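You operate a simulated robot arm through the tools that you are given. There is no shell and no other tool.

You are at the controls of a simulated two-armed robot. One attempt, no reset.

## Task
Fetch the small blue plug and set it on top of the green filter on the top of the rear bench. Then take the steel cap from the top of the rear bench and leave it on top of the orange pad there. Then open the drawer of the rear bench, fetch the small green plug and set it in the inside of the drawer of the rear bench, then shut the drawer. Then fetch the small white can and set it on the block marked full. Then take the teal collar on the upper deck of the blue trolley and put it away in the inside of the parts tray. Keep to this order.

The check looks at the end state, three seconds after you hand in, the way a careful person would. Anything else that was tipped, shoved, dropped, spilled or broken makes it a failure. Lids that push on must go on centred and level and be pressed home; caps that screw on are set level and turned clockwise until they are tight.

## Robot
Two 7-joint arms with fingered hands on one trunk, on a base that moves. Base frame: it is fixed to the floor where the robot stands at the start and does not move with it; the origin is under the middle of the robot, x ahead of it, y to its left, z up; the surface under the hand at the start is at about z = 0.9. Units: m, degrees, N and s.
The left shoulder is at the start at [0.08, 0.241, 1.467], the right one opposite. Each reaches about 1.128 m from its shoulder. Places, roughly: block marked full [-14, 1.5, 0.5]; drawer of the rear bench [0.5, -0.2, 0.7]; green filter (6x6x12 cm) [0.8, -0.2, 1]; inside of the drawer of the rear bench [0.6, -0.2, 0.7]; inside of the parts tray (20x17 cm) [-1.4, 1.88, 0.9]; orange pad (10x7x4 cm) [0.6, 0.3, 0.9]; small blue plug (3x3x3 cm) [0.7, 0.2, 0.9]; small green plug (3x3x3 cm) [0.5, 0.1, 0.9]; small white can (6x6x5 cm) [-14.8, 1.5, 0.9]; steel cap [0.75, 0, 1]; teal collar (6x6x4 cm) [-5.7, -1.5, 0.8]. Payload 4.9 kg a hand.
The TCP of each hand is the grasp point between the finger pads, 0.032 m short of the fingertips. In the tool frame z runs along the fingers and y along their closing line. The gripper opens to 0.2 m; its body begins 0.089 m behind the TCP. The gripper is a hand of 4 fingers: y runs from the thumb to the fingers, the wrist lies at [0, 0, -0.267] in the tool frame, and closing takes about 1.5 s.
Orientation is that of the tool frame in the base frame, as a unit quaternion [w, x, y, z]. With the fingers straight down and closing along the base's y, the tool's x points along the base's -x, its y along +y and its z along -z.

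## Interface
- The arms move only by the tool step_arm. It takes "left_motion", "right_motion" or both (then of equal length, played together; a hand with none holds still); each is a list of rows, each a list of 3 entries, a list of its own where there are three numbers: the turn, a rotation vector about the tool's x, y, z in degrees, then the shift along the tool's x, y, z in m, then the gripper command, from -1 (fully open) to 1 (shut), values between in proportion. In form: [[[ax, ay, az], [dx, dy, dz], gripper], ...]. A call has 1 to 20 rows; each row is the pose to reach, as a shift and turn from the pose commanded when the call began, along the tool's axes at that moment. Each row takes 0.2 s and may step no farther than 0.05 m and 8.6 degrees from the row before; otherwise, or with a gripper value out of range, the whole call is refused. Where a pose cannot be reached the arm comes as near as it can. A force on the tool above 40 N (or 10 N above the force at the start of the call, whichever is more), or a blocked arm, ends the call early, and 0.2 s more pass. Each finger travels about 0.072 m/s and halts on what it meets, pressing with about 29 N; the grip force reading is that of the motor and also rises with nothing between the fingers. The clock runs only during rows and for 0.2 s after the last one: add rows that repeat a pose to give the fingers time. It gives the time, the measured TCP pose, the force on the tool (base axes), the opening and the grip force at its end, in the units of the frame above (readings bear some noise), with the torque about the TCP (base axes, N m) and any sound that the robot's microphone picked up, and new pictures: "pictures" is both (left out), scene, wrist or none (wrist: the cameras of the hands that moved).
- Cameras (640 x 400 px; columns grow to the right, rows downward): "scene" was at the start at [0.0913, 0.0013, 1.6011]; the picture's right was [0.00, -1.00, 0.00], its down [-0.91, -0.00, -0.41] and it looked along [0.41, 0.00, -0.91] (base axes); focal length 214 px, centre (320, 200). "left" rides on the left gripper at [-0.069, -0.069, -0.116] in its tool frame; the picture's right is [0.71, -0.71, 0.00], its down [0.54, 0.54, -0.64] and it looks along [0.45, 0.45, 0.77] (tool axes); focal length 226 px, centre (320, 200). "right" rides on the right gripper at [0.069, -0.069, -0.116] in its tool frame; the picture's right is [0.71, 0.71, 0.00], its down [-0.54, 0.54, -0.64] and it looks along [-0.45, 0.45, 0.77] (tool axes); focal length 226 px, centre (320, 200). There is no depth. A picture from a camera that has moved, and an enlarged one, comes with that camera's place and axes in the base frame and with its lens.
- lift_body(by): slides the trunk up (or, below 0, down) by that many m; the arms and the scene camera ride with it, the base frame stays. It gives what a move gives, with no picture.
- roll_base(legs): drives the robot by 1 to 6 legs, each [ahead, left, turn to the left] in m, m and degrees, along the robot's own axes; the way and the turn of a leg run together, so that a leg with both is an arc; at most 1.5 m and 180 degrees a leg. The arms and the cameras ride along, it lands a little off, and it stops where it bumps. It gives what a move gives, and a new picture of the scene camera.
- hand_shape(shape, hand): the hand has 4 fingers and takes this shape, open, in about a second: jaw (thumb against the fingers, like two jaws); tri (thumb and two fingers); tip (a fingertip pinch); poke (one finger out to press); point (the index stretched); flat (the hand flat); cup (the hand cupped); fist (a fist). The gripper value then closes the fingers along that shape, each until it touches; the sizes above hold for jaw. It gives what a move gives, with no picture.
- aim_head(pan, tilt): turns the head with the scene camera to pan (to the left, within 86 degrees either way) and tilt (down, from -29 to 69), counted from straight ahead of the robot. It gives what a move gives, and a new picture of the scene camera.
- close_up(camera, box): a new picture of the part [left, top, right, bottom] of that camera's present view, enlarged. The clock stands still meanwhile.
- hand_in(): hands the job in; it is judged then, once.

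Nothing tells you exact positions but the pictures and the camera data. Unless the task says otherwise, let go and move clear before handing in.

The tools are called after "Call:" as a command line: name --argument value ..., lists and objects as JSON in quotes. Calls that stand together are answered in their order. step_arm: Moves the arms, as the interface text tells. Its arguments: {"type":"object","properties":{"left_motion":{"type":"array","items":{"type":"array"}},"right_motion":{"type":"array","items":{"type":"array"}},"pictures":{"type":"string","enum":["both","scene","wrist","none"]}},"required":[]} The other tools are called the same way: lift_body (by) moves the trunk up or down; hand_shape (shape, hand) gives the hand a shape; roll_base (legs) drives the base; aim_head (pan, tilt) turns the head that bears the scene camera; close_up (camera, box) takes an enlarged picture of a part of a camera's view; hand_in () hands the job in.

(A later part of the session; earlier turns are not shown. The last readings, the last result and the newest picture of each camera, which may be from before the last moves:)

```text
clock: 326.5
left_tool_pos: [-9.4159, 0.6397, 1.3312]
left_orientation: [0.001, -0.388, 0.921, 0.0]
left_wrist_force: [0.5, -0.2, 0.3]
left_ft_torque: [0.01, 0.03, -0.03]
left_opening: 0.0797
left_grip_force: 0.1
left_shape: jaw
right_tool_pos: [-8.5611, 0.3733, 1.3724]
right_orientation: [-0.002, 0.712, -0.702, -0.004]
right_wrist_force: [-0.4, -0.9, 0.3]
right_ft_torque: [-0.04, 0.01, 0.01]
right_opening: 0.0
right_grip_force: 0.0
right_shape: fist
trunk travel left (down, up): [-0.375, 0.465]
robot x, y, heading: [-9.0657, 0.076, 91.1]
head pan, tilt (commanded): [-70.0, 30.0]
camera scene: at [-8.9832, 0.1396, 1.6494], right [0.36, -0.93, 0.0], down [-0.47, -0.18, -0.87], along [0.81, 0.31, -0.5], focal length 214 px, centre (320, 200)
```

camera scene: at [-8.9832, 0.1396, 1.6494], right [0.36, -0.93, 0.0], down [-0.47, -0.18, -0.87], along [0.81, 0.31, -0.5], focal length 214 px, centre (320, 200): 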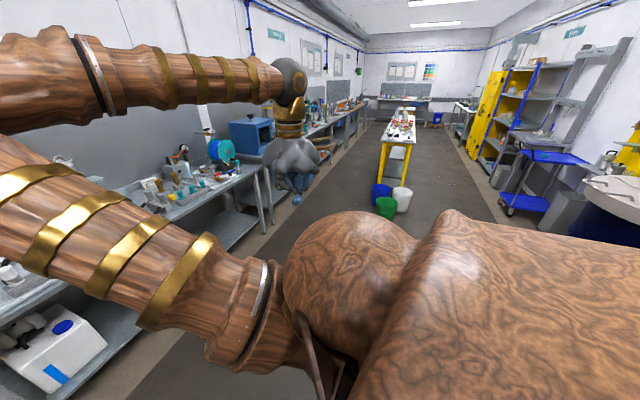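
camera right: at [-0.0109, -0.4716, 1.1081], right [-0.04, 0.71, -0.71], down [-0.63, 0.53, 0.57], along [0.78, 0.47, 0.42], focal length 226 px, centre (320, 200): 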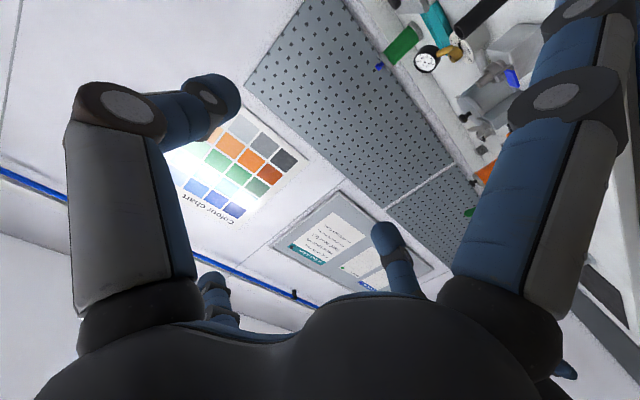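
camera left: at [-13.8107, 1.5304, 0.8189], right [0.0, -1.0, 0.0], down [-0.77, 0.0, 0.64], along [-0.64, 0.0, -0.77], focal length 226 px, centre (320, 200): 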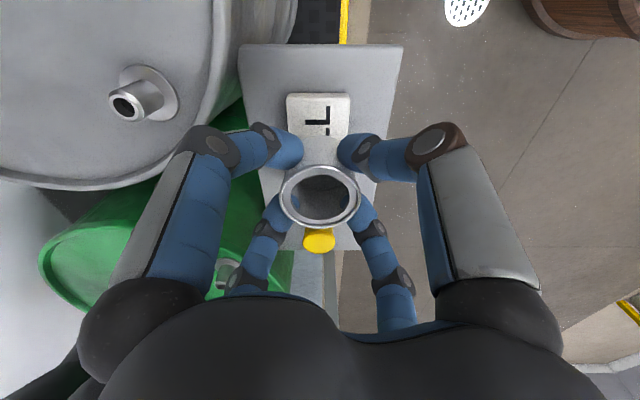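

Call:
roll_base --legs '[[-0.03, -1.5, -1.1], [-0.05, -0.25, 0], [-0.33, -0.55, 0], [-0.3, -0.55, 0]]'

```text
refused: leg 1 is longer than a leg can be; nothing moved
```

Call:
roll_base --legs '[[0, -1.45, -1.1], [-0.05, -0.3, 0], [-0.33, -0.55, 0], [-0.3, -0.55, 0]]'

```text
clock: 341.6
left_tool_pos: [-6.5567, 0.0011, 1.3306]
left_orientation: [0.001, -0.387, 0.922, -0.001]
left_wrist_force: [0.4, 0.0, 0.4]
left_ft_torque: [-0.02, -0.03, -0.01]
left_opening: 0.0796
left_grip_force: 0.1
left_shape: jaw
right_tool_pos: [-5.7043, -0.2655, 1.3721]
right_orientation: [-0.001, 0.713, -0.701, -0.004]
right_wrist_force: [-0.4, -0.2, 0.0]
right_ft_torque: [-0.01, -0.01, 0.0]
right_opening: 0.0
right_grip_force: 0.0
right_shape: fist
trunk travel left (down, up): [-0.375, 0.465]
robot x, y, heading: [-6.2074, -0.5641, 90.9]
head pan, tilt (commanded): [-70.0, 30.0]
camera scene: at [-6.1259, -0.4977, 1.6494], right [0.36, -0.93, 0.0], down [-0.47, -0.18, -0.87], along [0.81, 0.31, -0.5], focal length 214 px, centre (320, 200)
```

scene: 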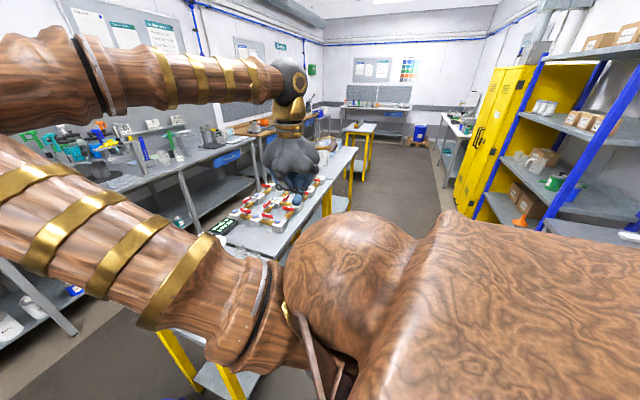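

Call:
roll_base --legs '[[0.06, -0.45, 0], [0, 0, 90], [0, 0, 89.1]]'

Call:
aim_head --pan 0 --tilt 40

```text
clock: 352.0
left_tool_pos: [-5.4173, -1.0602, 1.3313]
left_orientation: [0.0, 0.923, 0.385, 0.001]
left_wrist_force: [0.1, -0.7, -0.8]
left_ft_torque: [0.02, 0.0, 0.01]
left_opening: 0.0798
left_grip_force: 0.0
left_shape: jaw
right_tool_pos: [-6.269, -0.7879, 1.371]
right_orientation: [0.004, 0.704, 0.71, -0.002]
right_wrist_force: [-0.6, -0.2, 0.0]
right_ft_torque: [0.01, 0.0, 0.0]
right_opening: 0.0
right_grip_force: 0.1
right_shape: fist
trunk travel left (down, up): [-0.375, 0.465]
robot x, y, heading: [-5.7608, -0.4936, -89.7]
head pan, tilt (commanded): [-70.0, 30.0]
camera scene: at [-5.8447, -0.5564, 1.6493], right [-0.35, 0.94, 0.0], down [0.47, 0.18, -0.87], along [-0.81, -0.3, -0.5], focal length 214 px, centre (320, 200)
```

scene: 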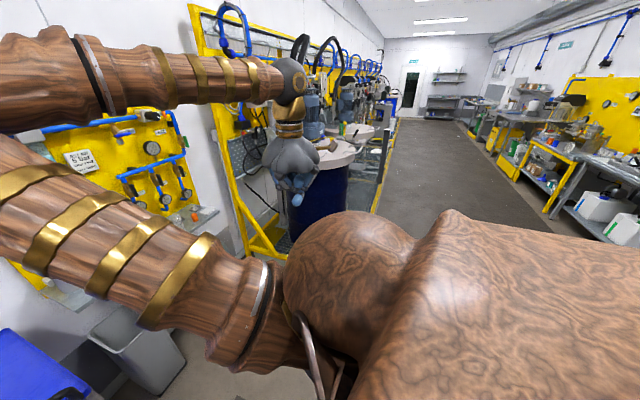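

```text
clock: 353.4
left_tool_pos: [-5.4176, -1.061, 1.3305]
left_orientation: [0.0, 0.923, 0.384, -0.001]
left_wrist_force: [-1.3, 0.3, 1.1]
left_ft_torque: [-0.01, 0.0, -0.02]
left_opening: 0.0797
left_grip_force: 0.0
left_shape: jaw
right_tool_pos: [-6.2699, -0.7881, 1.3736]
right_orientation: [0.004, 0.704, 0.71, -0.002]
right_wrist_force: [0.6, -0.7, 0.8]
right_ft_torque: [-0.01, 0.01, 0.0]
right_opening: 0.0
right_grip_force: 0.0
right_shape: fist
trunk travel left (down, up): [-0.375, 0.465]
robot x, y, heading: [-5.7603, -0.4953, -89.4]
head pan, tilt (commanded): [0.0, 40.0]
camera scene: at [-5.7589, -0.6097, 1.634], right [-1.0, -0.01, 0.0], down [-0.01, 0.64, -0.77], along [0.01, -0.77, -0.64], focal length 214 px, centre (320, 200)
```

scene: 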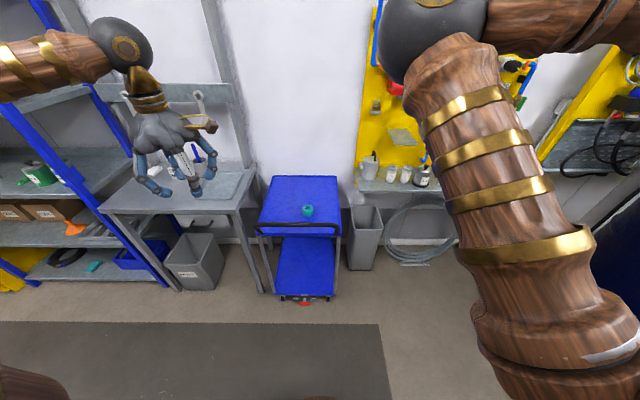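

Call:
close_up --camera "scene" --box '[240, 160, 360, 310]'

Call:
close_up --camera "scene" --box '[285, 190, 333, 230]'

```text
2.67 times, centred on (300, 235) of scene
camera zoom: at [-5.7589, -0.6097, 1.634], right [-1.0, -0.01, 0.0], down [-0.01, 0.64, -0.77], along [0.01, -0.77, -0.64], focal length 572 px, centre (373, 107)
```

zoom: 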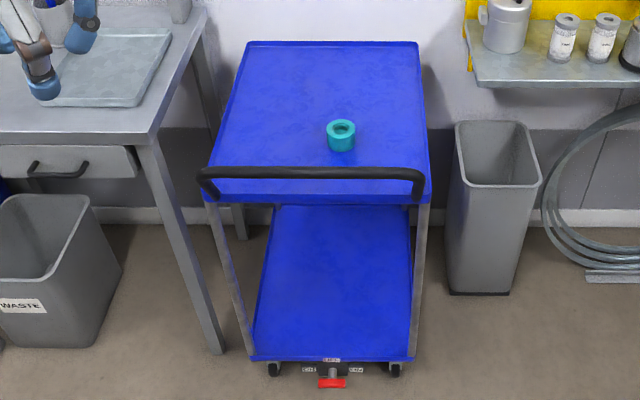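

```text
10.00 times, centred on (309, 210) of scene
camera zoom: at [-5.7589, -0.6097, 1.634], right [-1.0, -0.01, 0.0], down [-0.01, 0.64, -0.77], along [0.01, -0.77, -0.64], focal length 2145 px, centre (430, 100)
```

zoom: 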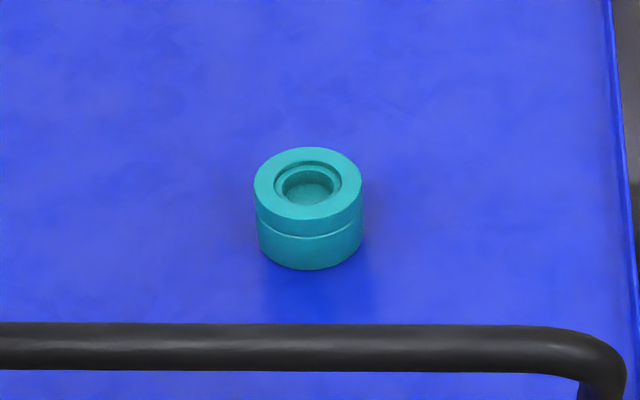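

The teal collar is at about [-5.68, -1.489] on the trolley deck, behind its handle bar. I'll approach a bit (without touching the trolley) and bring the left hand above it.

Call:
roll_base --legs '[[0.33, 0, -0.5]]'

Call:
close_up --camera "scene" --box '[240, 160, 400, 400]'

```text
clock: 355.6
left_tool_pos: [-5.422, -1.392, 1.3319]
left_orientation: [0.001, 0.925, 0.379, 0.0]
left_wrist_force: [1.2, 0.5, 0.2]
left_ft_torque: [-0.06, 0.02, 0.02]
left_opening: 0.08
left_grip_force: 0.1
left_shape: jaw
right_tool_pos: [-6.271, -1.11, 1.3725]
right_orientation: [0.005, 0.708, 0.706, -0.002]
right_wrist_force: [-0.3, -0.2, 0.3]
right_ft_torque: [-0.06, 0.01, -0.02]
right_opening: 0.0001
right_grip_force: 0.0
right_shape: fist
trunk travel left (down, up): [-0.375, 0.465]
robot x, y, heading: [-5.7581, -0.8217, -89.8]
head pan, tilt (commanded): [0.0, 40.0]
camera scene: at [-5.7592, -0.937, 1.6342], right [-1.0, 0.0, 0.0], down [0.0, 0.64, -0.77], along [0.0, -0.77, -0.64], focal length 214 px, centre (320, 200)
```

scene: 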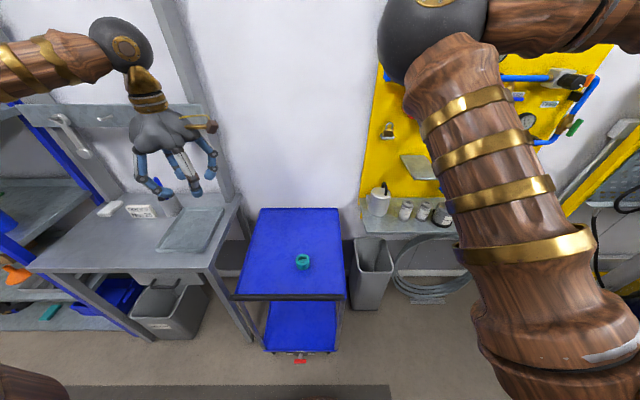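

```text
1.67 times, centred on (320, 280) of scene
camera zoom: at [-5.7592, -0.937, 1.6342], right [-1.0, 0.0, 0.0], down [0.0, 0.64, -0.77], along [0.0, -0.77, -0.64], focal length 358 px, centre (320, 67)
```

zoom: 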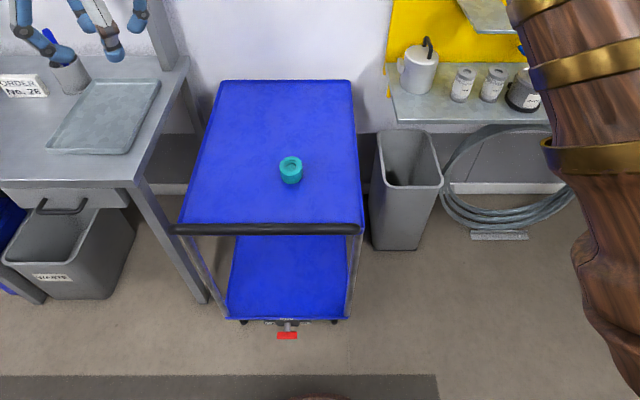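

Call:
step_arm --left_motion '[[[0, 0, 0], [-0.04, -0.0118, 0], 0.2], [[0, 0, 0], [-0.08, -0.0236, 0], 0.2], [[0, 0, 0], [-0.12, -0.0354, 0], 0.2], [[0, 0, 0], [-0.16, -0.0472, 0], 0.2], [[0, 0, 0], [-0.2, -0.059, 0], 0.2], [[0, 0, 0], [-0.24, -0.071, 0.0], 0.2], [[0, 0, 0], [-0.2752, -0.0818, 0.02], 0.2], [[0, 0, 0], [-0.2752, -0.0818, 0.065], 0.2], [[0, 0, 0], [-0.2752, -0.0818, 0.11], 0.2], [[0, 0, 0], [-0.2752, -0.0818, 0.155], 0.2], [[0, 0, 0], [-0.2752, -0.0818, 0.2], 0.2], [[0, 0, 0], [-0.2752, -0.0818, 0.245], 0.2], [[0, 0, 0], [-0.2752, -0.0818, 0.28], 0.2], [[0, 0, 0], [-0.2752, -0.0818, 0.28], 0.2]]' --pictures "both"

Call:
close_up --camera "left" --box '[260, 60, 380, 160]'

```text
clock: 358.6
left_tool_pos: [-5.6754, -1.528, 1.0516]
left_orientation: [0.0, 0.925, 0.379, -0.001]
left_wrist_force: [0.1, 0.1, 0.2]
left_ft_torque: [0.01, 0.0, 0.0]
left_opening: 0.0796
left_grip_force: 0.0
left_shape: jaw
right_tool_pos: [-6.2713, -1.1115, 1.3722]
right_orientation: [0.004, 0.708, 0.706, -0.002]
right_wrist_force: [0.0, 0.2, 0.6]
right_ft_torque: [-0.03, 0.0, 0.01]
right_opening: 0.0002
right_grip_force: 0.1
right_shape: fist
trunk travel left (down, up): [-0.375, 0.465]
robot x, y, heading: [-5.7579, -0.8279, -89.9]
head pan, tilt (commanded): [0.0, 40.0]
camera scene: at [-5.7591, -0.939, 1.634], right [-1.0, 0.0, 0.0], down [0.0, 0.64, -0.77], along [0.0, -0.77, -0.64], focal length 214 px, centre (320, 200)
camera left: at [-5.7738, -1.5287, 1.1691], right [0.01, 1.0, 0.0], down [0.77, 0.0, 0.64], along [0.64, -0.01, -0.77], focal length 226 px, centre (320, 200)
```

scene: 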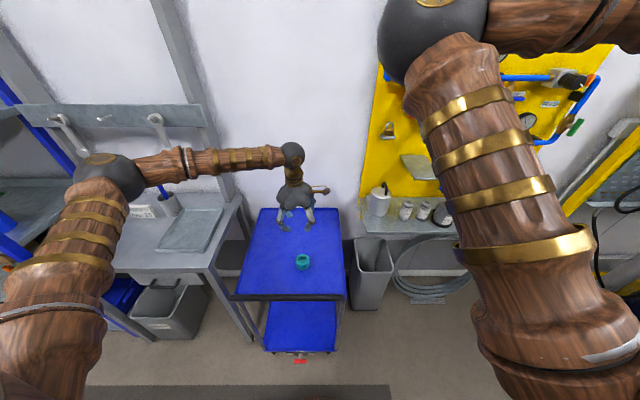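
left: 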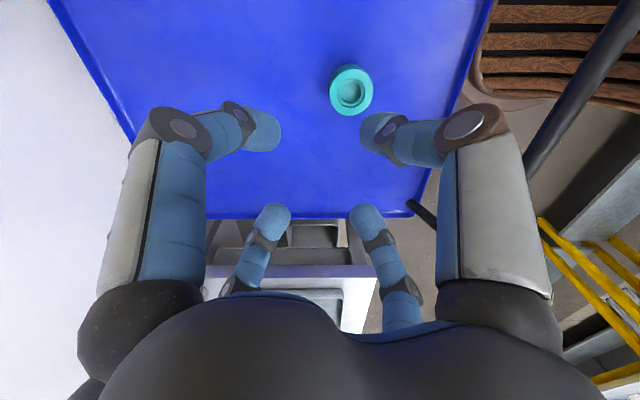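

```text
4.00 times, centred on (320, 110) of left
camera zoom: at [-5.7738, -1.5287, 1.1691], right [0.01, 1.0, 0.0], down [0.77, 0.0, 0.64], along [0.64, -0.01, -0.77], focal length 904 px, centre (320, 560)
```

zoom: 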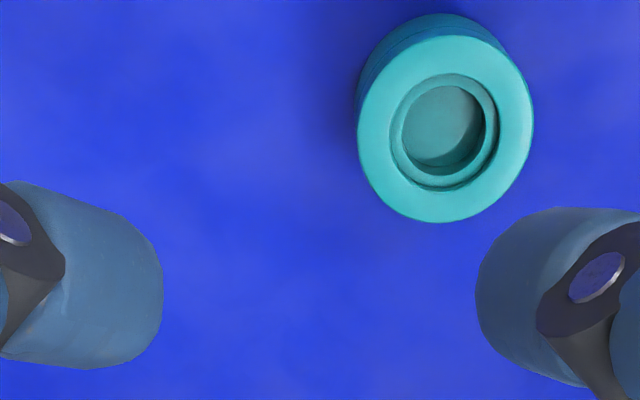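

The collar is about 4 cm toward me from the hand axis. I'll shift and come down part way for a closer fix.

Call:
step_arm --left_motion '[[[0, 0, 0], [0.0226, -0.0367, 0.0], 0.2], [[0, 0, 0], [0.0226, -0.0367, 0.04], 0.2], [[0, 0, 0], [0.0226, -0.0367, 0.08], 0.2], [[0, 0, 0], [0.0226, -0.0367, 0.11], 0.2], [[0, 0, 0], [0.0226, -0.0367, 0.11], 0.2]]' --pictures "none"

Call:
close_up --camera "left" --box '[240, 60, 400, 200]'

Call:
close_up --camera "scene" --box '[260, 200, 360, 300]'

```text
clock: 359.8
left_tool_pos: [-5.6843, -1.4859, 0.9411]
left_orientation: [0.001, 0.925, 0.379, 0.0]
left_wrist_force: [1.0, 0.9, 0.6]
left_ft_torque: [-0.02, -0.02, -0.01]
left_opening: 0.0797
left_grip_force: 0.1
left_shape: jaw
right_tool_pos: [-6.2718, -1.1122, 1.3726]
right_orientation: [0.004, 0.708, 0.706, -0.002]
right_wrist_force: [-0.1, 0.7, 0.3]
right_ft_torque: [-0.01, 0.0, -0.02]
right_opening: 0.0001
right_grip_force: 0.1
right_shape: fist
trunk travel left (down, up): [-0.375, 0.465]
robot x, y, heading: [-5.7582, -0.8259, -90.2]
head pan, tilt (commanded): [0.0, 40.0]
```

```text
2.86 times, centred on (320, 130) of left
camera zoom: at [-5.7832, -1.4865, 1.0593], right [0.01, 1.0, 0.0], down [0.77, 0.0, 0.64], along [0.64, -0.01, -0.77], focal length 646 px, centre (320, 400)
```

zoom: 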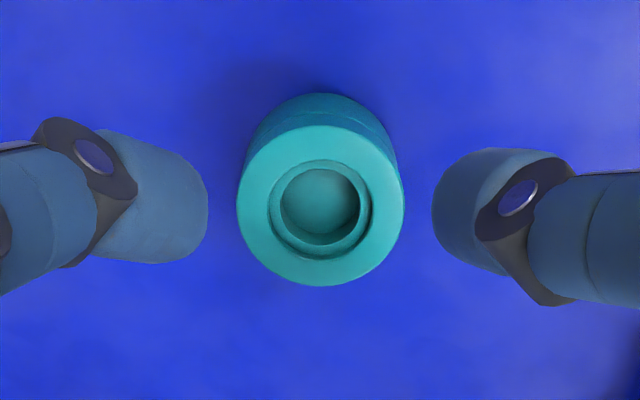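

```text
4.00 times, centred on (310, 250) of scene
camera zoom: at [-5.7593, -0.9394, 1.634], right [-1.0, 0.0, 0.0], down [0.0, 0.64, -0.77], along [0.0, -0.77, -0.64], focal length 858 px, centre (360, 0)
```

zoom: 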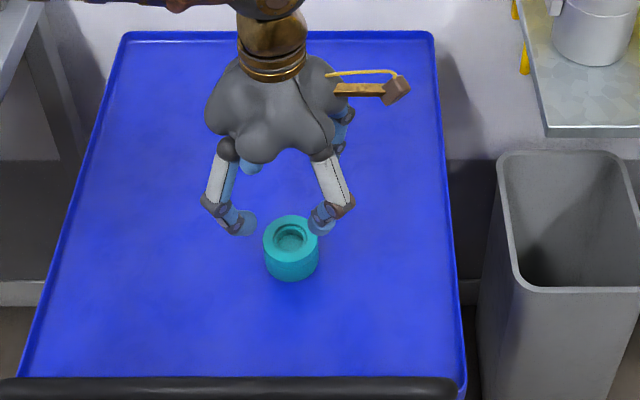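

Collar top is at about z = 0.83. Descending around it.

Call:
step_arm --left_motion '[[[0, 0, 0], [0.0003, -0.0018, 0.03], 0.2], [[0, 0, 0], [0.0003, -0.0018, 0.06], 0.2], [[0, 0, 0], [0.0003, -0.0018, 0.085], 0.2], [[0, 0, 0], [0.0003, -0.0018, 0.1], 0.2], [[0, 0, 0], [0.0003, -0.0018, 0.1], 0.2]]' --pictures "none"

Call:
close_up --camera "left" --box '[220, 80, 420, 240]'

Call:
close_up --camera "scene" --box '[270, 220, 340, 290]'

```text
clock: 361.0
left_tool_pos: [-5.6875, -1.486, 0.8408]
left_orientation: [0.0, 0.925, 0.38, -0.001]
left_wrist_force: [0.6, -0.1, -0.1]
left_ft_torque: [0.02, -0.01, 0.03]
left_opening: 0.0799
left_grip_force: 0.1
left_shape: jaw
right_tool_pos: [-6.2721, -1.1116, 1.3727]
right_orientation: [0.004, 0.709, 0.706, -0.002]
right_wrist_force: [0.0, 0.2, 0.0]
right_ft_torque: [-0.03, -0.01, 0.0]
right_opening: 0.0
right_grip_force: 0.1
right_shape: fist
trunk travel left (down, up): [-0.375, 0.465]
robot x, y, heading: [-5.7618, -0.825, -90.0]
head pan, tilt (commanded): [0.0, 40.0]
```

```text
2.50 times, centred on (320, 160) of left
camera zoom: at [-5.785, -1.4854, 0.9592], right [0.01, 1.0, 0.0], down [0.77, -0.01, 0.64], along [0.64, -0.01, -0.77], focal length 565 px, centre (320, 300)
```

zoom: 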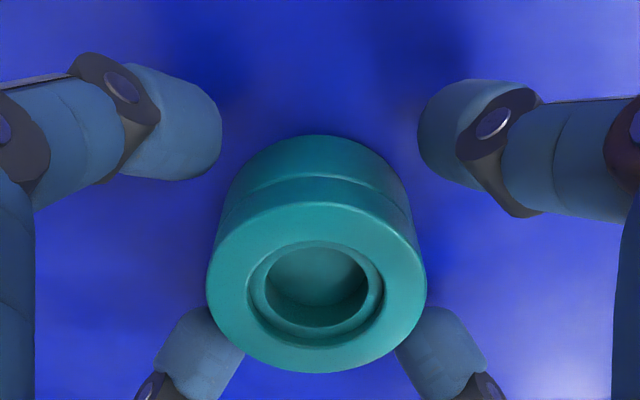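

```text
5.71 times, centred on (305, 255) of scene
camera zoom: at [-5.7592, -0.9394, 1.634], right [-1.0, 0.0, 0.0], down [0.0, 0.64, -0.77], along [0.0, -0.77, -0.64], focal length 1226 px, centre (406, -114)
```

zoom: 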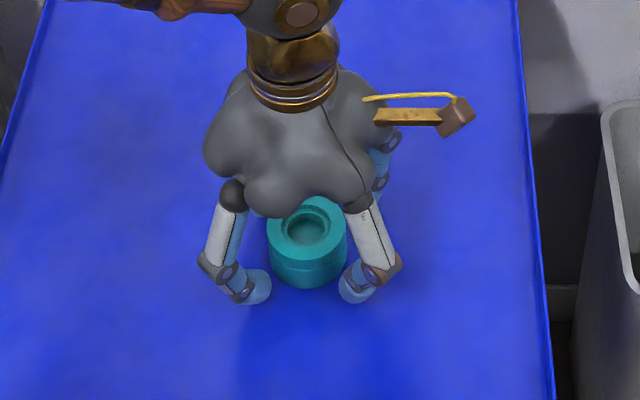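

Centred. Closing on the collar.

Call:
step_arm --left_motion '[[[0, 0, 0], [0, 0, 0], 0.3], [[0, 0, 0], [0, 0, 0], 0.4], [[0, 0, 0], [0, 0, 0], 0.5], [[0, 0, 0], [0, 0, 0], 0.6], [[0, 0, 0], [0, 0, 0], 0.8], [[0, 0, 0], [0, 0, 0], 1.0], [[0, 0, 0], [0, 0, 0], 1.0]]' --pictures "none"

Call:
close_up --camera "left" --box '[220, 80, 420, 240]'

```text
clock: 362.6
left_tool_pos: [-5.6866, -1.4836, 0.8412]
left_orientation: [0.0, 0.925, 0.38, 0.0]
left_wrist_force: [0.2, -0.4, 0.3]
left_ft_torque: [0.0, -0.01, 0.01]
left_opening: 0.053
left_grip_force: 28.8
left_shape: jaw
right_tool_pos: [-6.2715, -1.1121, 1.3732]
right_orientation: [0.005, 0.709, 0.705, -0.001]
right_wrist_force: [1.8, 0.4, 0.2]
right_ft_torque: [-0.05, 0.03, 0.01]
right_opening: 0.0
right_grip_force: 0.1
right_shape: fist
trunk travel left (down, up): [-0.375, 0.465]
robot x, y, heading: [-5.759, -0.8236, -90.3]
head pan, tilt (commanded): [0.0, 40.0]
```

```text
2.50 times, centred on (320, 160) of left
camera zoom: at [-5.785, -1.4856, 0.9592], right [0.01, 1.0, 0.0], down [0.77, -0.01, 0.64], along [0.64, -0.01, -0.77], focal length 565 px, centre (320, 300)
```

zoom: 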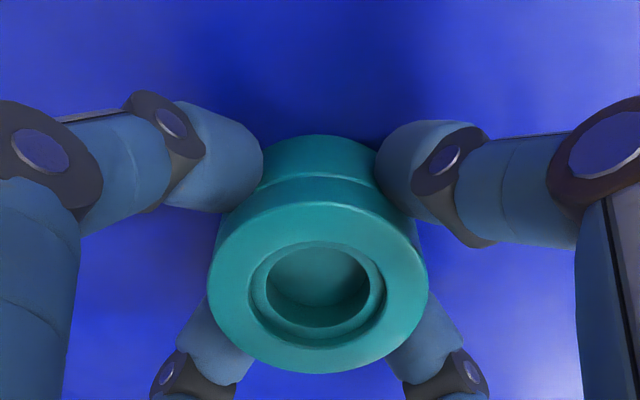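

Good grip (opening 0.053). Lifting it straight up and clear of the trolley.

Call:
step_arm --left_motion '[[[0, 0, 0], [0, 0, -0.005], 1.0], [[0, 0, 0], [0, 0, -0.02], 1.0], [[0, 0, 0], [0, 0, -0.05], 1.0], [[0, 0, 0], [0, 0, -0.095], 1.0], [[0, 0, 0], [0, 0, -0.14], 1.0], [[0, 0, 0], [0, 0, -0.185], 1.0], [[0, 0, 0], [0, 0, -0.23], 1.0], [[0, 0, 0], [0, 0, -0.275], 1.0], [[0, 0, 0], [0, 0, -0.32], 1.0], [[0, 0, 0], [0, 0, -0.365], 1.0], [[0, 0, 0], [0, 0, -0.4], 1.0]]' --pictures "both"

```text
clock: 365.0
left_tool_pos: [-5.6868, -1.4841, 1.2424]
left_orientation: [0.001, 0.925, 0.38, 0.0]
left_wrist_force: [-0.7, 0.4, -2.5]
left_ft_torque: [-0.02, 0.03, -0.04]
left_opening: 0.0527
left_grip_force: 28.7
left_shape: jaw
right_tool_pos: [-6.2712, -1.1118, 1.3726]
right_orientation: [0.005, 0.708, 0.706, -0.003]
right_wrist_force: [-0.5, -0.6, 0.1]
right_ft_torque: [-0.01, 0.01, 0.02]
right_opening: 0.0
right_grip_force: 0.1
right_shape: fist
trunk travel left (down, up): [-0.375, 0.465]
robot x, y, heading: [-5.7595, -0.8237, -90.0]
head pan, tilt (commanded): [0.0, 40.0]
camera scene: at [-5.7595, -0.9389, 1.634], right [-1.0, 0.0, 0.0], down [0.0, 0.64, -0.77], along [0.0, -0.77, -0.64], focal length 214 px, centre (320, 200)
camera left: at [-5.7848, -1.4845, 1.3603], right [0.01, 1.0, 0.0], down [0.77, 0.0, 0.64], along [0.64, -0.01, -0.77], focal length 226 px, centre (320, 200)
```

scene: 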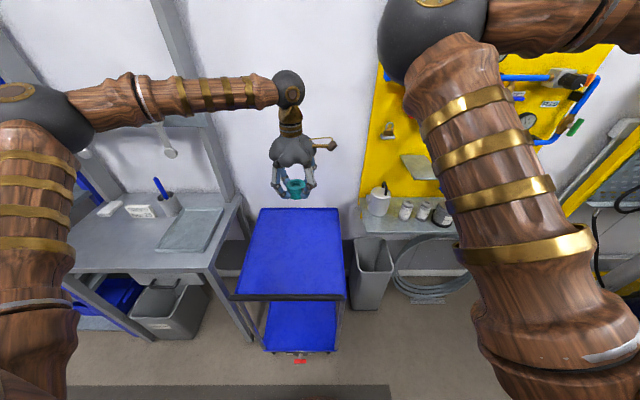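
left: 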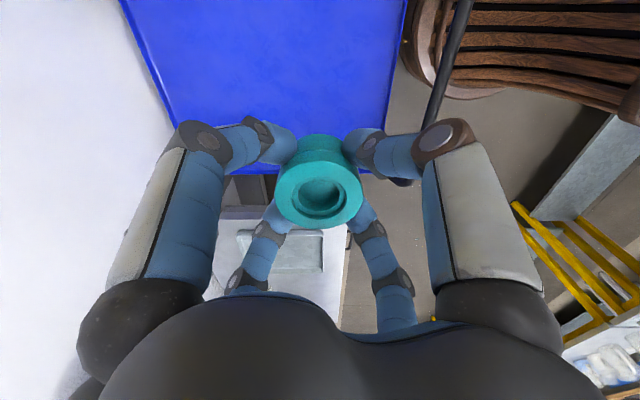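

The collar is secure. I'll raise it a little more, back into the aisle, turn to face back toward the start, and look.

Call:
step_arm --left_motion '[[[0, 0, 0], [0, 0, -0.03], 1.0], [[0, 0, 0], [0, 0, -0.06], 1.0], [[0, 0, 0], [0, 0, -0.09], 1.0]]' --pictures "none"

Call:
roll_base --legs '[[-0.28, 0, 0], [0, 0, 90]]'

Call:
aim_head --pan 0 --tilt 15

```text
clock: 365.8
left_tool_pos: [-5.6856, -1.484, 1.3312]
left_orientation: [0.0, 0.925, 0.379, 0.0]
left_wrist_force: [-0.2, -0.2, -3.0]
left_ft_torque: [-0.04, 0.0, 0.02]
left_opening: 0.0527
left_grip_force: 28.4
left_shape: jaw
right_tool_pos: [-6.2723, -1.1126, 1.3724]
right_orientation: [0.004, 0.709, 0.705, -0.002]
right_wrist_force: [1.2, 0.7, -1.0]
right_ft_torque: [0.02, 0.02, 0.02]
right_opening: 0.0
right_grip_force: 0.0
right_shape: fist
trunk travel left (down, up): [-0.375, 0.465]
robot x, y, heading: [-5.7566, -0.8254, -90.2]
head pan, tilt (commanded): [0.0, 40.0]
```

```text
clock: 371.6
left_tool_pos: [-5.0999, -0.4703, 1.3311]
left_orientation: [0.0, 0.384, 0.923, 0.0]
left_wrist_force: [0.5, -1.3, -1.5]
left_ft_torque: [-0.01, 0.02, -0.02]
left_opening: 0.0525
left_grip_force: 28.6
left_shape: jaw
right_tool_pos: [-5.4692, -1.0562, 1.3718]
right_orientation: [0.005, 0.001, 1.0, 0.003]
right_wrist_force: [0.2, 0.0, -0.8]
right_ft_torque: [0.03, 0.03, -0.04]
right_opening: 0.0001
right_grip_force: 0.0
right_shape: fist
trunk travel left (down, up): [-0.375, 0.465]
robot x, y, heading: [-5.761, -0.5463, -0.0]
head pan, tilt (commanded): [0.0, 40.0]
camera scene: at [-5.6428, -0.5443, 1.634], right [0.0, -1.0, 0.0], down [-0.64, 0.0, -0.77], along [0.77, 0.0, -0.64], focal length 214 px, centre (320, 200)
```

scene: 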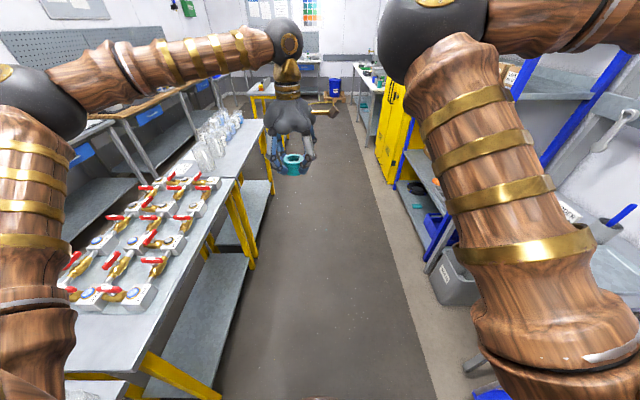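

```text
clock: 372.4
left_tool_pos: [-5.0994, -0.4693, 1.3315]
left_orientation: [0.0, 0.384, 0.923, 0.0]
left_wrist_force: [0.5, 0.4, -2.9]
left_ft_torque: [0.01, 0.02, -0.01]
left_opening: 0.0527
left_grip_force: 29.7
left_shape: jaw
right_tool_pos: [-5.4702, -1.0561, 1.3724]
right_orientation: [0.004, 0.0, 1.0, 0.001]
right_wrist_force: [0.6, 0.0, -0.8]
right_ft_torque: [0.02, 0.03, -0.01]
right_opening: 0.0001
right_grip_force: 0.0
right_shape: fist
trunk travel left (down, up): [-0.375, 0.465]
robot x, y, heading: [-5.7593, -0.544, -0.0]
head pan, tilt (commanded): [0.0, 15.0]
camera scene: at [-5.6344, -0.5438, 1.6734], right [0.0, -1.0, 0.0], down [-0.26, 0.0, -0.97], along [0.97, 0.0, -0.26], focal length 214 px, centre (320, 200)
```

scene: 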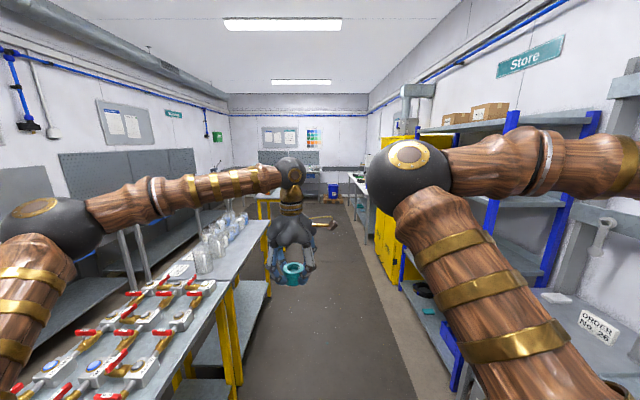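

Call:
roll_base --legs '[[0.3, -0.1, 0], [1.5, 0, 0], [1.5, 0, 0]]'

```text
clock: 388.6
left_tool_pos: [-1.7967, -0.6083, 1.3321]
left_orientation: [0.001, 0.394, 0.919, -0.001]
left_wrist_force: [-0.2, -0.7, -3.1]
left_ft_torque: [-0.02, 0.01, -0.01]
left_opening: 0.0524
left_grip_force: 29.3
left_shape: jaw
right_tool_pos: [-2.179, -1.188, 1.3723]
right_orientation: [0.004, 0.011, 1.0, 0.002]
right_wrist_force: [-0.1, -0.6, 0.3]
right_ft_torque: [0.0, 0.01, -0.01]
right_opening: 0.0
right_grip_force: 0.2
right_shape: fist
trunk travel left (down, up): [-0.375, 0.465]
robot x, y, heading: [-2.4543, -0.6697, -0.8]
head pan, tilt (commanded): [0.0, 15.0]
camera scene: at [-2.3322, -0.672, 1.6736], right [-0.02, -1.0, 0.0], down [-0.26, 0.01, -0.97], along [0.97, -0.02, -0.26], focal length 214 px, centre (320, 200)
```

scene: 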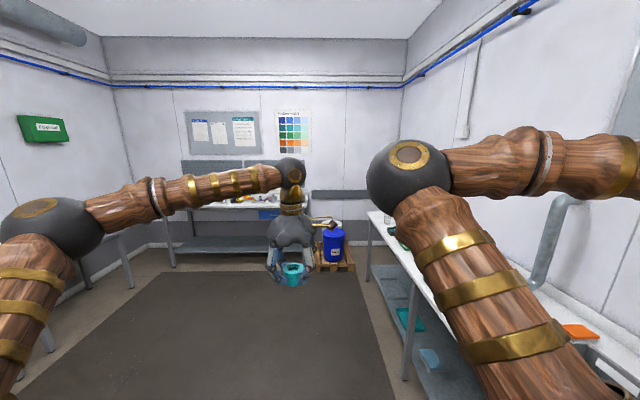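

Call:
roll_base --legs '[[1.05, 0, 0.8], [0, 0.35, 0], [0, 0, 90]]'

Call:
aim_head --pan 0 --tilt 30

```text
clock: 399.8
left_tool_pos: [-1.4866, 0.3252, 1.3319]
left_orientation: [0.0, -0.382, 0.924, 0.0]
left_wrist_force: [-0.9, -1.2, -2.3]
left_ft_torque: [0.02, 0.02, 0.02]
left_opening: 0.0523
left_grip_force: 29.4
left_shape: jaw
right_tool_pos: [-0.8995, -0.0454, 1.3705]
right_orientation: [-0.002, 0.708, -0.706, -0.005]
right_wrist_force: [-0.6, 0.9, 0.0]
right_ft_torque: [0.0, 0.0, 0.01]
right_opening: 0.0
right_grip_force: 0.0
right_shape: fist
trunk travel left (down, up): [-0.375, 0.465]
robot x, y, heading: [-1.409, -0.3344, 90.1]
head pan, tilt (commanded): [0.0, 15.0]
camera scene: at [-1.4085, -0.2103, 1.6735], right [1.0, 0.0, 0.0], down [0.0, -0.26, -0.97], along [0.0, 0.97, -0.26], focal length 214 px, centre (320, 200)
```

scene: 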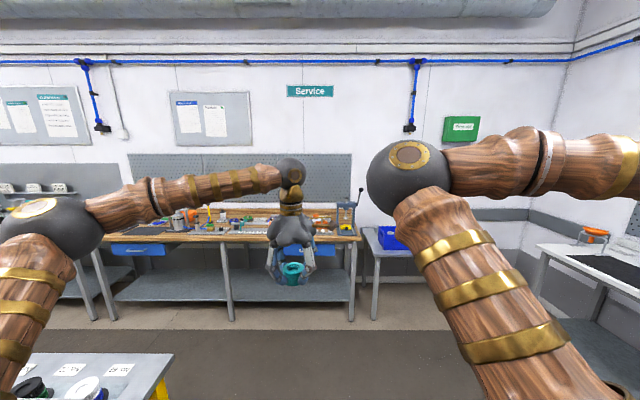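

```text
clock: 400.5
left_tool_pos: [-1.4866, 0.323, 1.3316]
left_orientation: [0.0, -0.381, 0.924, -0.001]
left_wrist_force: [0.4, 0.7, -1.7]
left_ft_torque: [-0.01, 0.0, 0.0]
left_opening: 0.0527
left_grip_force: 29.2
left_shape: jaw
right_tool_pos: [-0.8992, -0.0453, 1.3719]
right_orientation: [-0.002, 0.708, -0.706, -0.004]
right_wrist_force: [0.0, 0.9, -0.1]
right_ft_torque: [0.04, -0.02, 0.0]
right_opening: 0.0001
right_grip_force: 0.1
right_shape: fist
trunk travel left (down, up): [-0.375, 0.465]
robot x, y, heading: [-1.4073, -0.3334, 90.2]
head pan, tilt (commanded): [0.0, 30.0]
camera scene: at [-1.4091, -0.2132, 1.6494], right [1.0, 0.0, 0.0], down [0.0, -0.5, -0.87], along [0.0, 0.87, -0.5], focal length 214 px, centre (320, 200)
```

scene: 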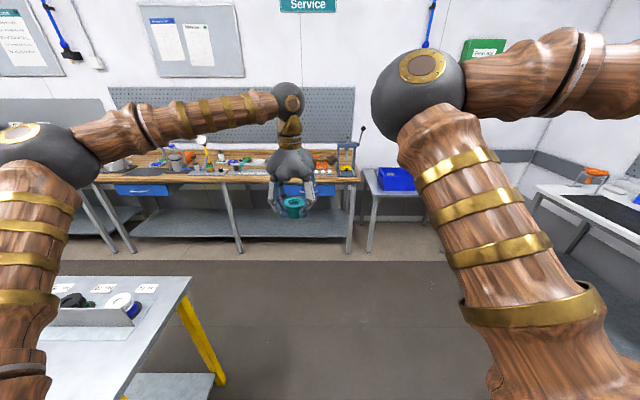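

Call:
roll_base --legs '[[0.85, -0.15, 0]]'

Call:
aim_head --pan 15 --tilt 40

Call:
close_up --camera "scene" --box '[100, 100, 420, 280]'

```text
clock: 405.1
left_tool_pos: [-1.3407, 1.1809, 1.332]
left_orientation: [0.001, -0.383, 0.924, 0.0]
left_wrist_force: [-0.3, -0.1, -2.3]
left_ft_torque: [-0.01, 0.01, 0.0]
left_opening: 0.0523
left_grip_force: 29.4
left_shape: jaw
right_tool_pos: [-0.753, 0.8126, 1.3729]
right_orientation: [-0.002, 0.708, -0.706, -0.005]
right_wrist_force: [0.1, -0.4, 0.0]
right_ft_torque: [0.0, 0.01, 0.01]
right_opening: 0.0001
right_grip_force: 0.1
right_shape: fist
trunk travel left (down, up): [-0.375, 0.465]
robot x, y, heading: [-1.2648, 0.5216, 90.6]
head pan, tilt (commanded): [0.0, 30.0]
camera scene: at [-1.2625, 0.6434, 1.6494], right [1.0, 0.01, 0.0], down [0.0, -0.5, -0.87], along [0.0, 0.87, -0.5], focal length 214 px, centre (320, 200)
```

scene: 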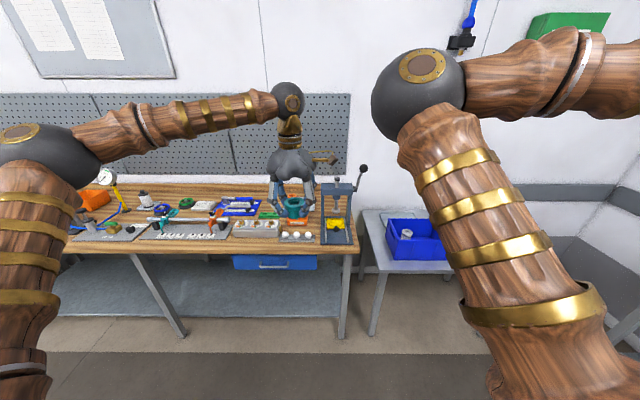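

```text
clock: 405.9
left_tool_pos: [-1.3409, 1.1813, 1.3309]
left_orientation: [0.001, -0.383, 0.924, 0.0]
left_wrist_force: [-0.2, 0.1, -2.3]
left_ft_torque: [0.0, 0.0, 0.0]
left_opening: 0.0526
left_grip_force: 28.8
left_shape: jaw
right_tool_pos: [-0.755, 0.8146, 1.3716]
right_orientation: [-0.002, 0.708, -0.707, -0.003]
right_wrist_force: [-0.2, 0.0, 0.7]
right_ft_torque: [-0.06, -0.02, 0.0]
right_opening: 0.0
right_grip_force: 0.1
right_shape: fist
trunk travel left (down, up): [-0.375, 0.465]
robot x, y, heading: [-1.2653, 0.5233, 90.4]
head pan, tilt (commanded): [15.0, 40.0]
camera scene: at [-1.2842, 0.6365, 1.634], right [0.96, 0.26, 0.0], down [0.17, -0.62, -0.77], along [-0.2, 0.74, -0.64], focal length 214 px, centre (320, 200)
```

scene: 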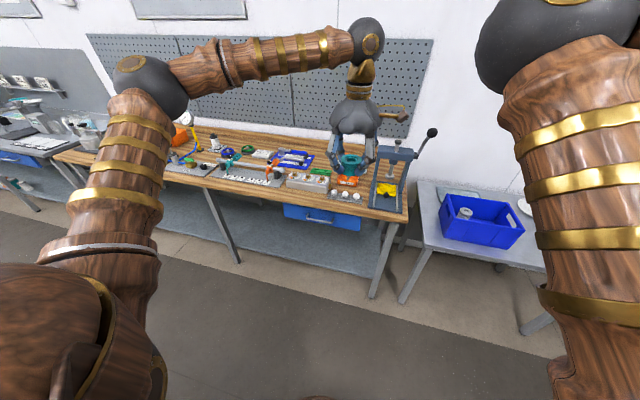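

```text
2.00 times, centred on (260, 190) of scene
camera zoom: at [-1.2842, 0.6365, 1.634], right [0.96, 0.26, 0.0], down [0.17, -0.62, -0.77], along [-0.2, 0.74, -0.64], focal length 429 px, centre (440, 220)
```

zoom: 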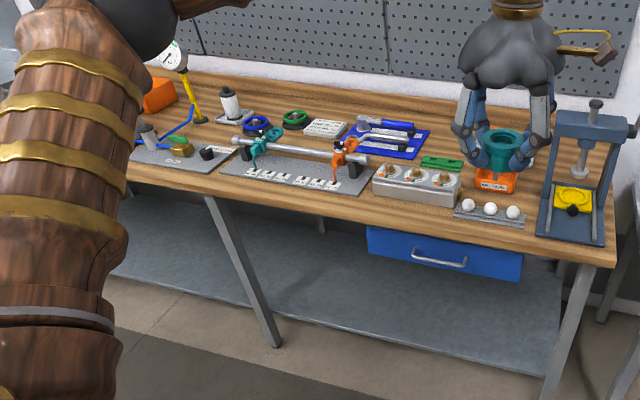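

The tray spot [-1.4, 1.88] is hidden behind my left hand. I'll sidestep a little so I can see it.

Call:
roll_base --legs '[[0.2, -0.25, -0.4]]'

Call:
aim_head --pan 25 --tilt 38

Call:
close_up --camera "scene" --box '[180, 80, 420, 260]'

```text
clock: 408.0
left_tool_pos: [-1.0883, 1.3845, 1.331]
left_orientation: [0.001, -0.381, 0.925, 0.0]
left_wrist_force: [0.3, -0.2, -2.2]
left_ft_torque: [0.01, -0.02, 0.01]
left_opening: 0.0524
left_grip_force: 28.7
left_shape: jaw
right_tool_pos: [-0.5029, 1.0105, 1.3743]
right_orientation: [0.003, -0.706, 0.708, 0.005]
right_wrist_force: [-0.2, -0.7, 0.4]
right_ft_torque: [0.0, -0.04, -0.01]
right_opening: 0.0001
right_grip_force: 0.1
right_shape: fist
trunk travel left (down, up): [-0.375, 0.465]
robot x, y, heading: [-1.013, 0.722, 89.9]
head pan, tilt (commanded): [15.0, 40.0]
camera scene: at [-1.0357, 0.8376, 1.6341], right [0.97, 0.26, 0.0], down [0.17, -0.62, -0.77], along [-0.2, 0.74, -0.64], focal length 214 px, centre (320, 200)
```

scene: 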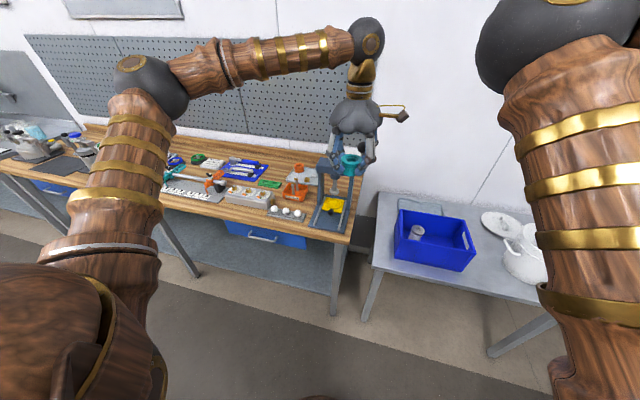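

```text
clock: 408.8
left_tool_pos: [-1.0868, 1.3867, 1.331]
left_orientation: [0.001, -0.381, 0.925, 0.0]
left_wrist_force: [0.0, 0.0, -1.9]
left_ft_torque: [0.01, 0.01, 0.0]
left_opening: 0.0524
left_grip_force: 29.1
left_shape: jaw
right_tool_pos: [-0.5012, 1.0143, 1.3725]
right_orientation: [0.002, -0.706, 0.708, 0.004]
right_wrist_force: [-0.1, -0.3, -0.3]
right_ft_torque: [0.02, -0.01, 0.03]
right_opening: 0.0
right_grip_force: 0.0
right_shape: fist
trunk travel left (down, up): [-0.375, 0.465]
robot x, y, heading: [-1.0127, 0.7268, 89.7]
head pan, tilt (commanded): [25.0, 38.0]
camera scene: at [-1.0482, 0.8356, 1.6369], right [0.91, 0.42, 0.0], down [0.26, -0.56, -0.79], along [-0.33, 0.71, -0.62], focal length 214 px, centre (320, 200)
```

scene: 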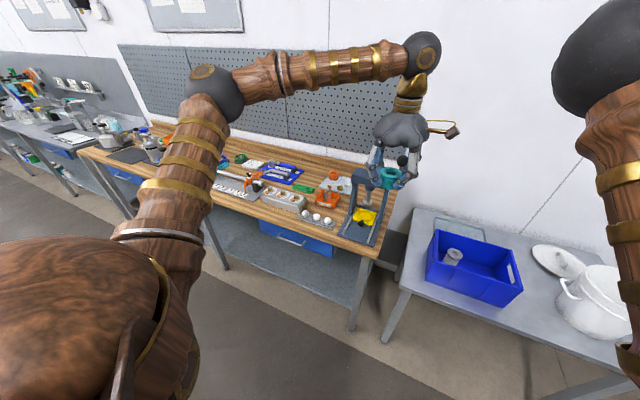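

```text
2.22 times, centred on (300, 170) of scene
camera zoom: at [-1.0482, 0.8356, 1.6369], right [0.91, 0.42, 0.0], down [0.26, -0.56, -0.79], along [-0.33, 0.71, -0.62], focal length 477 px, centre (364, 267)
```

zoom: 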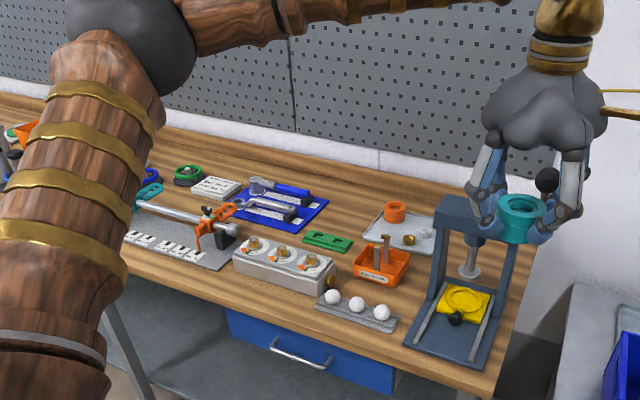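

Call:
close_up --camera "scene" --box '[320, 155, 390, 205]'

Call:
close_up --camera "left" --box '[0, 0, 640, 400]'

```text
8.00 times, centred on (355, 180) of scene
camera zoom: at [-1.0482, 0.8356, 1.6369], right [0.91, 0.42, 0.0], down [0.26, -0.56, -0.79], along [-0.33, 0.71, -0.62], focal length 1716 px, centre (40, 360)
```

zoom: 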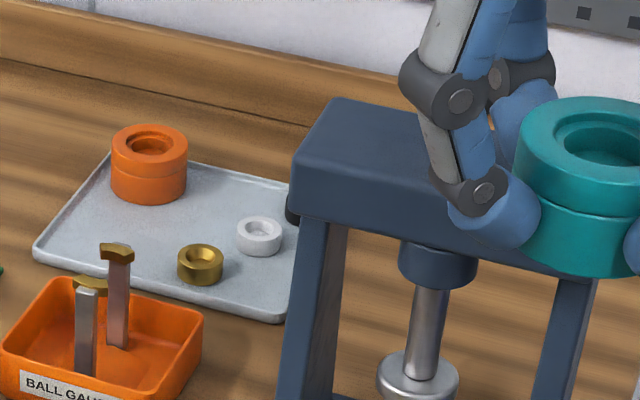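

```text
1.00 times, centred on (320, 200) of left (not enlarged: the box is as wide or as high as the picture)
camera zoom: at [-0.9915, 1.3844, 1.4493], right [-0.01, -1.0, 0.0], down [-0.77, 0.0, 0.64], along [-0.64, 0.0, -0.77], focal length 226 px, centre (320, 200)
```

zoom: 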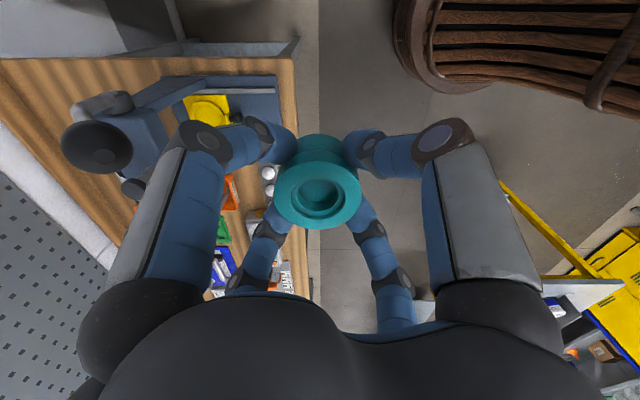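

The parts tray is the grey tray at about [-1.40, 1.866]; it already holds an orange collar, a brass ring and a white ring, leaving free space at its front-left. I'll raise the hand a little and move in to measure from above.

Call:
step_arm --left_motion '[[[0, 0, 0], [0, 0, -0.03], 1.0], [[0, 0, 0], [0, 0, -0.06], 1.0]]' --pictures "none"

Call:
roll_base --legs '[[0, 0.22, 0.3], [0.27, 0, 0]]'

Call:
close_up --camera "left" --box '[0, 0, 640, 400]'

Call:
close_up --camera "scene" --box '[240, 100, 420, 240]'

```text
clock: 409.4
left_tool_pos: [-1.0877, 1.3835, 1.392]
left_orientation: [0.001, -0.38, 0.925, 0.0]
left_wrist_force: [-0.7, -0.5, -2.0]
left_ft_torque: [0.05, 0.0, 0.0]
left_opening: 0.0524
left_grip_force: 28.8
left_shape: jaw
right_tool_pos: [-0.5006, 1.0132, 1.3729]
right_orientation: [0.003, -0.707, 0.707, 0.005]
right_wrist_force: [0.8, 0.4, 0.0]
right_ft_torque: [0.02, -0.01, 0.03]
right_opening: 0.0002
right_grip_force: 0.1
right_shape: fist
trunk travel left (down, up): [-0.375, 0.465]
robot x, y, heading: [-1.0114, 0.7251, 90.1]
head pan, tilt (commanded): [25.0, 38.0]
```

```text
clock: 412.6
left_tool_pos: [-1.3139, 1.6505, 1.3928]
left_orientation: [0.0, -0.384, 0.923, 0.001]
left_wrist_force: [-0.7, 0.6, -2.6]
left_ft_torque: [0.04, -0.03, -0.03]
left_opening: 0.0523
left_grip_force: 29.0
left_shape: jaw
right_tool_pos: [-0.7255, 1.2837, 1.3719]
right_orientation: [-0.002, 0.709, -0.705, -0.005]
right_wrist_force: [-0.6, -0.8, 0.0]
right_ft_torque: [0.02, 0.0, -0.01]
right_opening: 0.0
right_grip_force: 0.1
right_shape: fist
trunk travel left (down, up): [-0.375, 0.465]
robot x, y, heading: [-1.2313, 0.9922, 90.3]
head pan, tilt (commanded): [25.0, 38.0]
camera scene: at [-1.2719, 1.101, 1.6372], right [0.9, 0.43, 0.0], down [0.26, -0.56, -0.79], along [-0.34, 0.71, -0.61], focal length 214 px, centre (320, 200)
```

scene: 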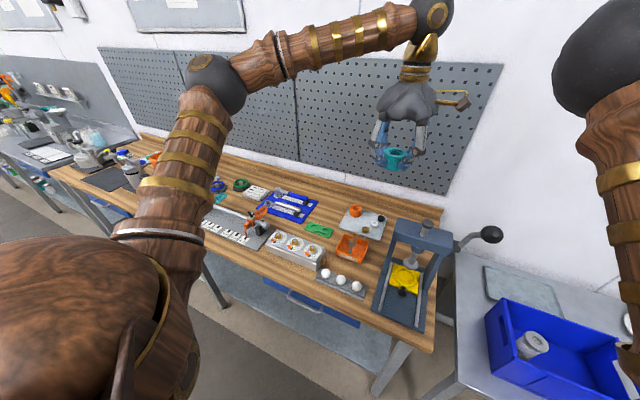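

```text
1.00 times, centred on (320, 200) of left (not enlarged: the box is as wide or as high as the picture)
camera zoom: at [-1.2188, 1.6499, 1.5113], right [0.0, -1.0, 0.0], down [-0.77, 0.0, 0.64], along [-0.64, 0.0, -0.77], focal length 226 px, centre (320, 200)
```

zoom: 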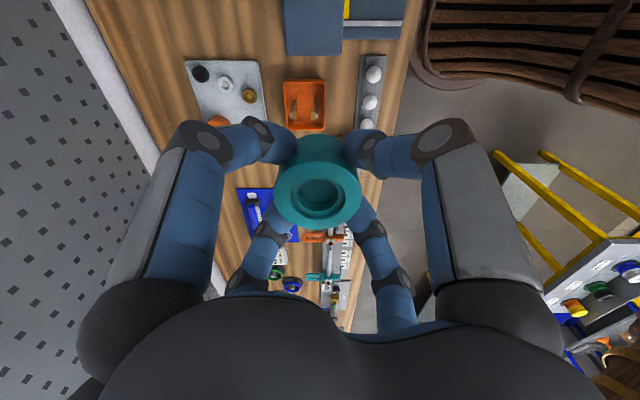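

```text
2.86 times, centred on (330, 170) of scene
camera zoom: at [-1.2719, 1.101, 1.6372], right [0.9, 0.43, 0.0], down [0.26, -0.56, -0.79], along [-0.34, 0.71, -0.61], focal length 613 px, centre (291, 286)
```

zoom: 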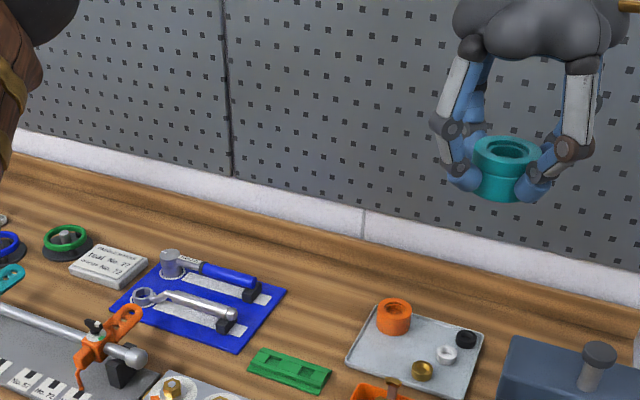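

Call:
close_up --camera "left" --box '[170, 45, 290, 145]'

Call:
close_up --camera "scene" --box '[332, 195, 392, 245]'

```text
4.00 times, centred on (230, 95) of left
camera zoom: at [-1.2188, 1.6499, 1.5113], right [0.0, -1.0, 0.0], down [-0.77, 0.0, 0.64], along [-0.64, 0.0, -0.77], focal length 904 px, centre (680, 620)
```

zoom: 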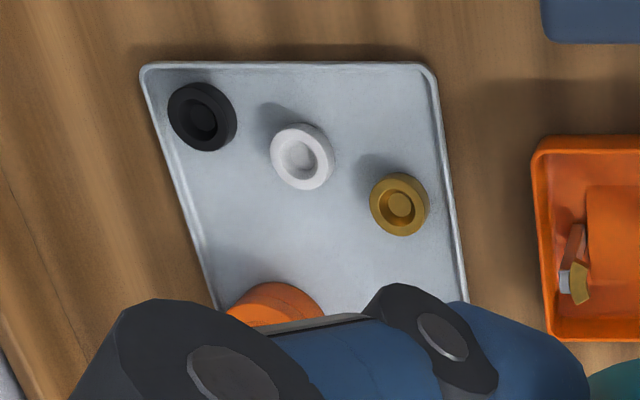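

```text
8.00 times, centred on (362, 220) of scene
camera zoom: at [-1.2719, 1.101, 1.6372], right [0.9, 0.43, 0.0], down [0.26, -0.56, -0.79], along [-0.34, 0.71, -0.61], focal length 1716 px, centre (-16, 40)
```

zoom: 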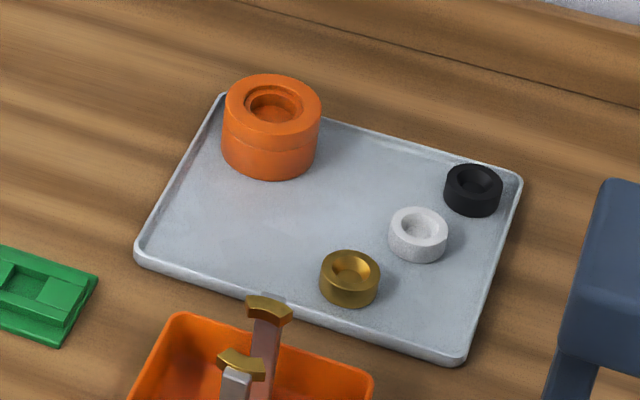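

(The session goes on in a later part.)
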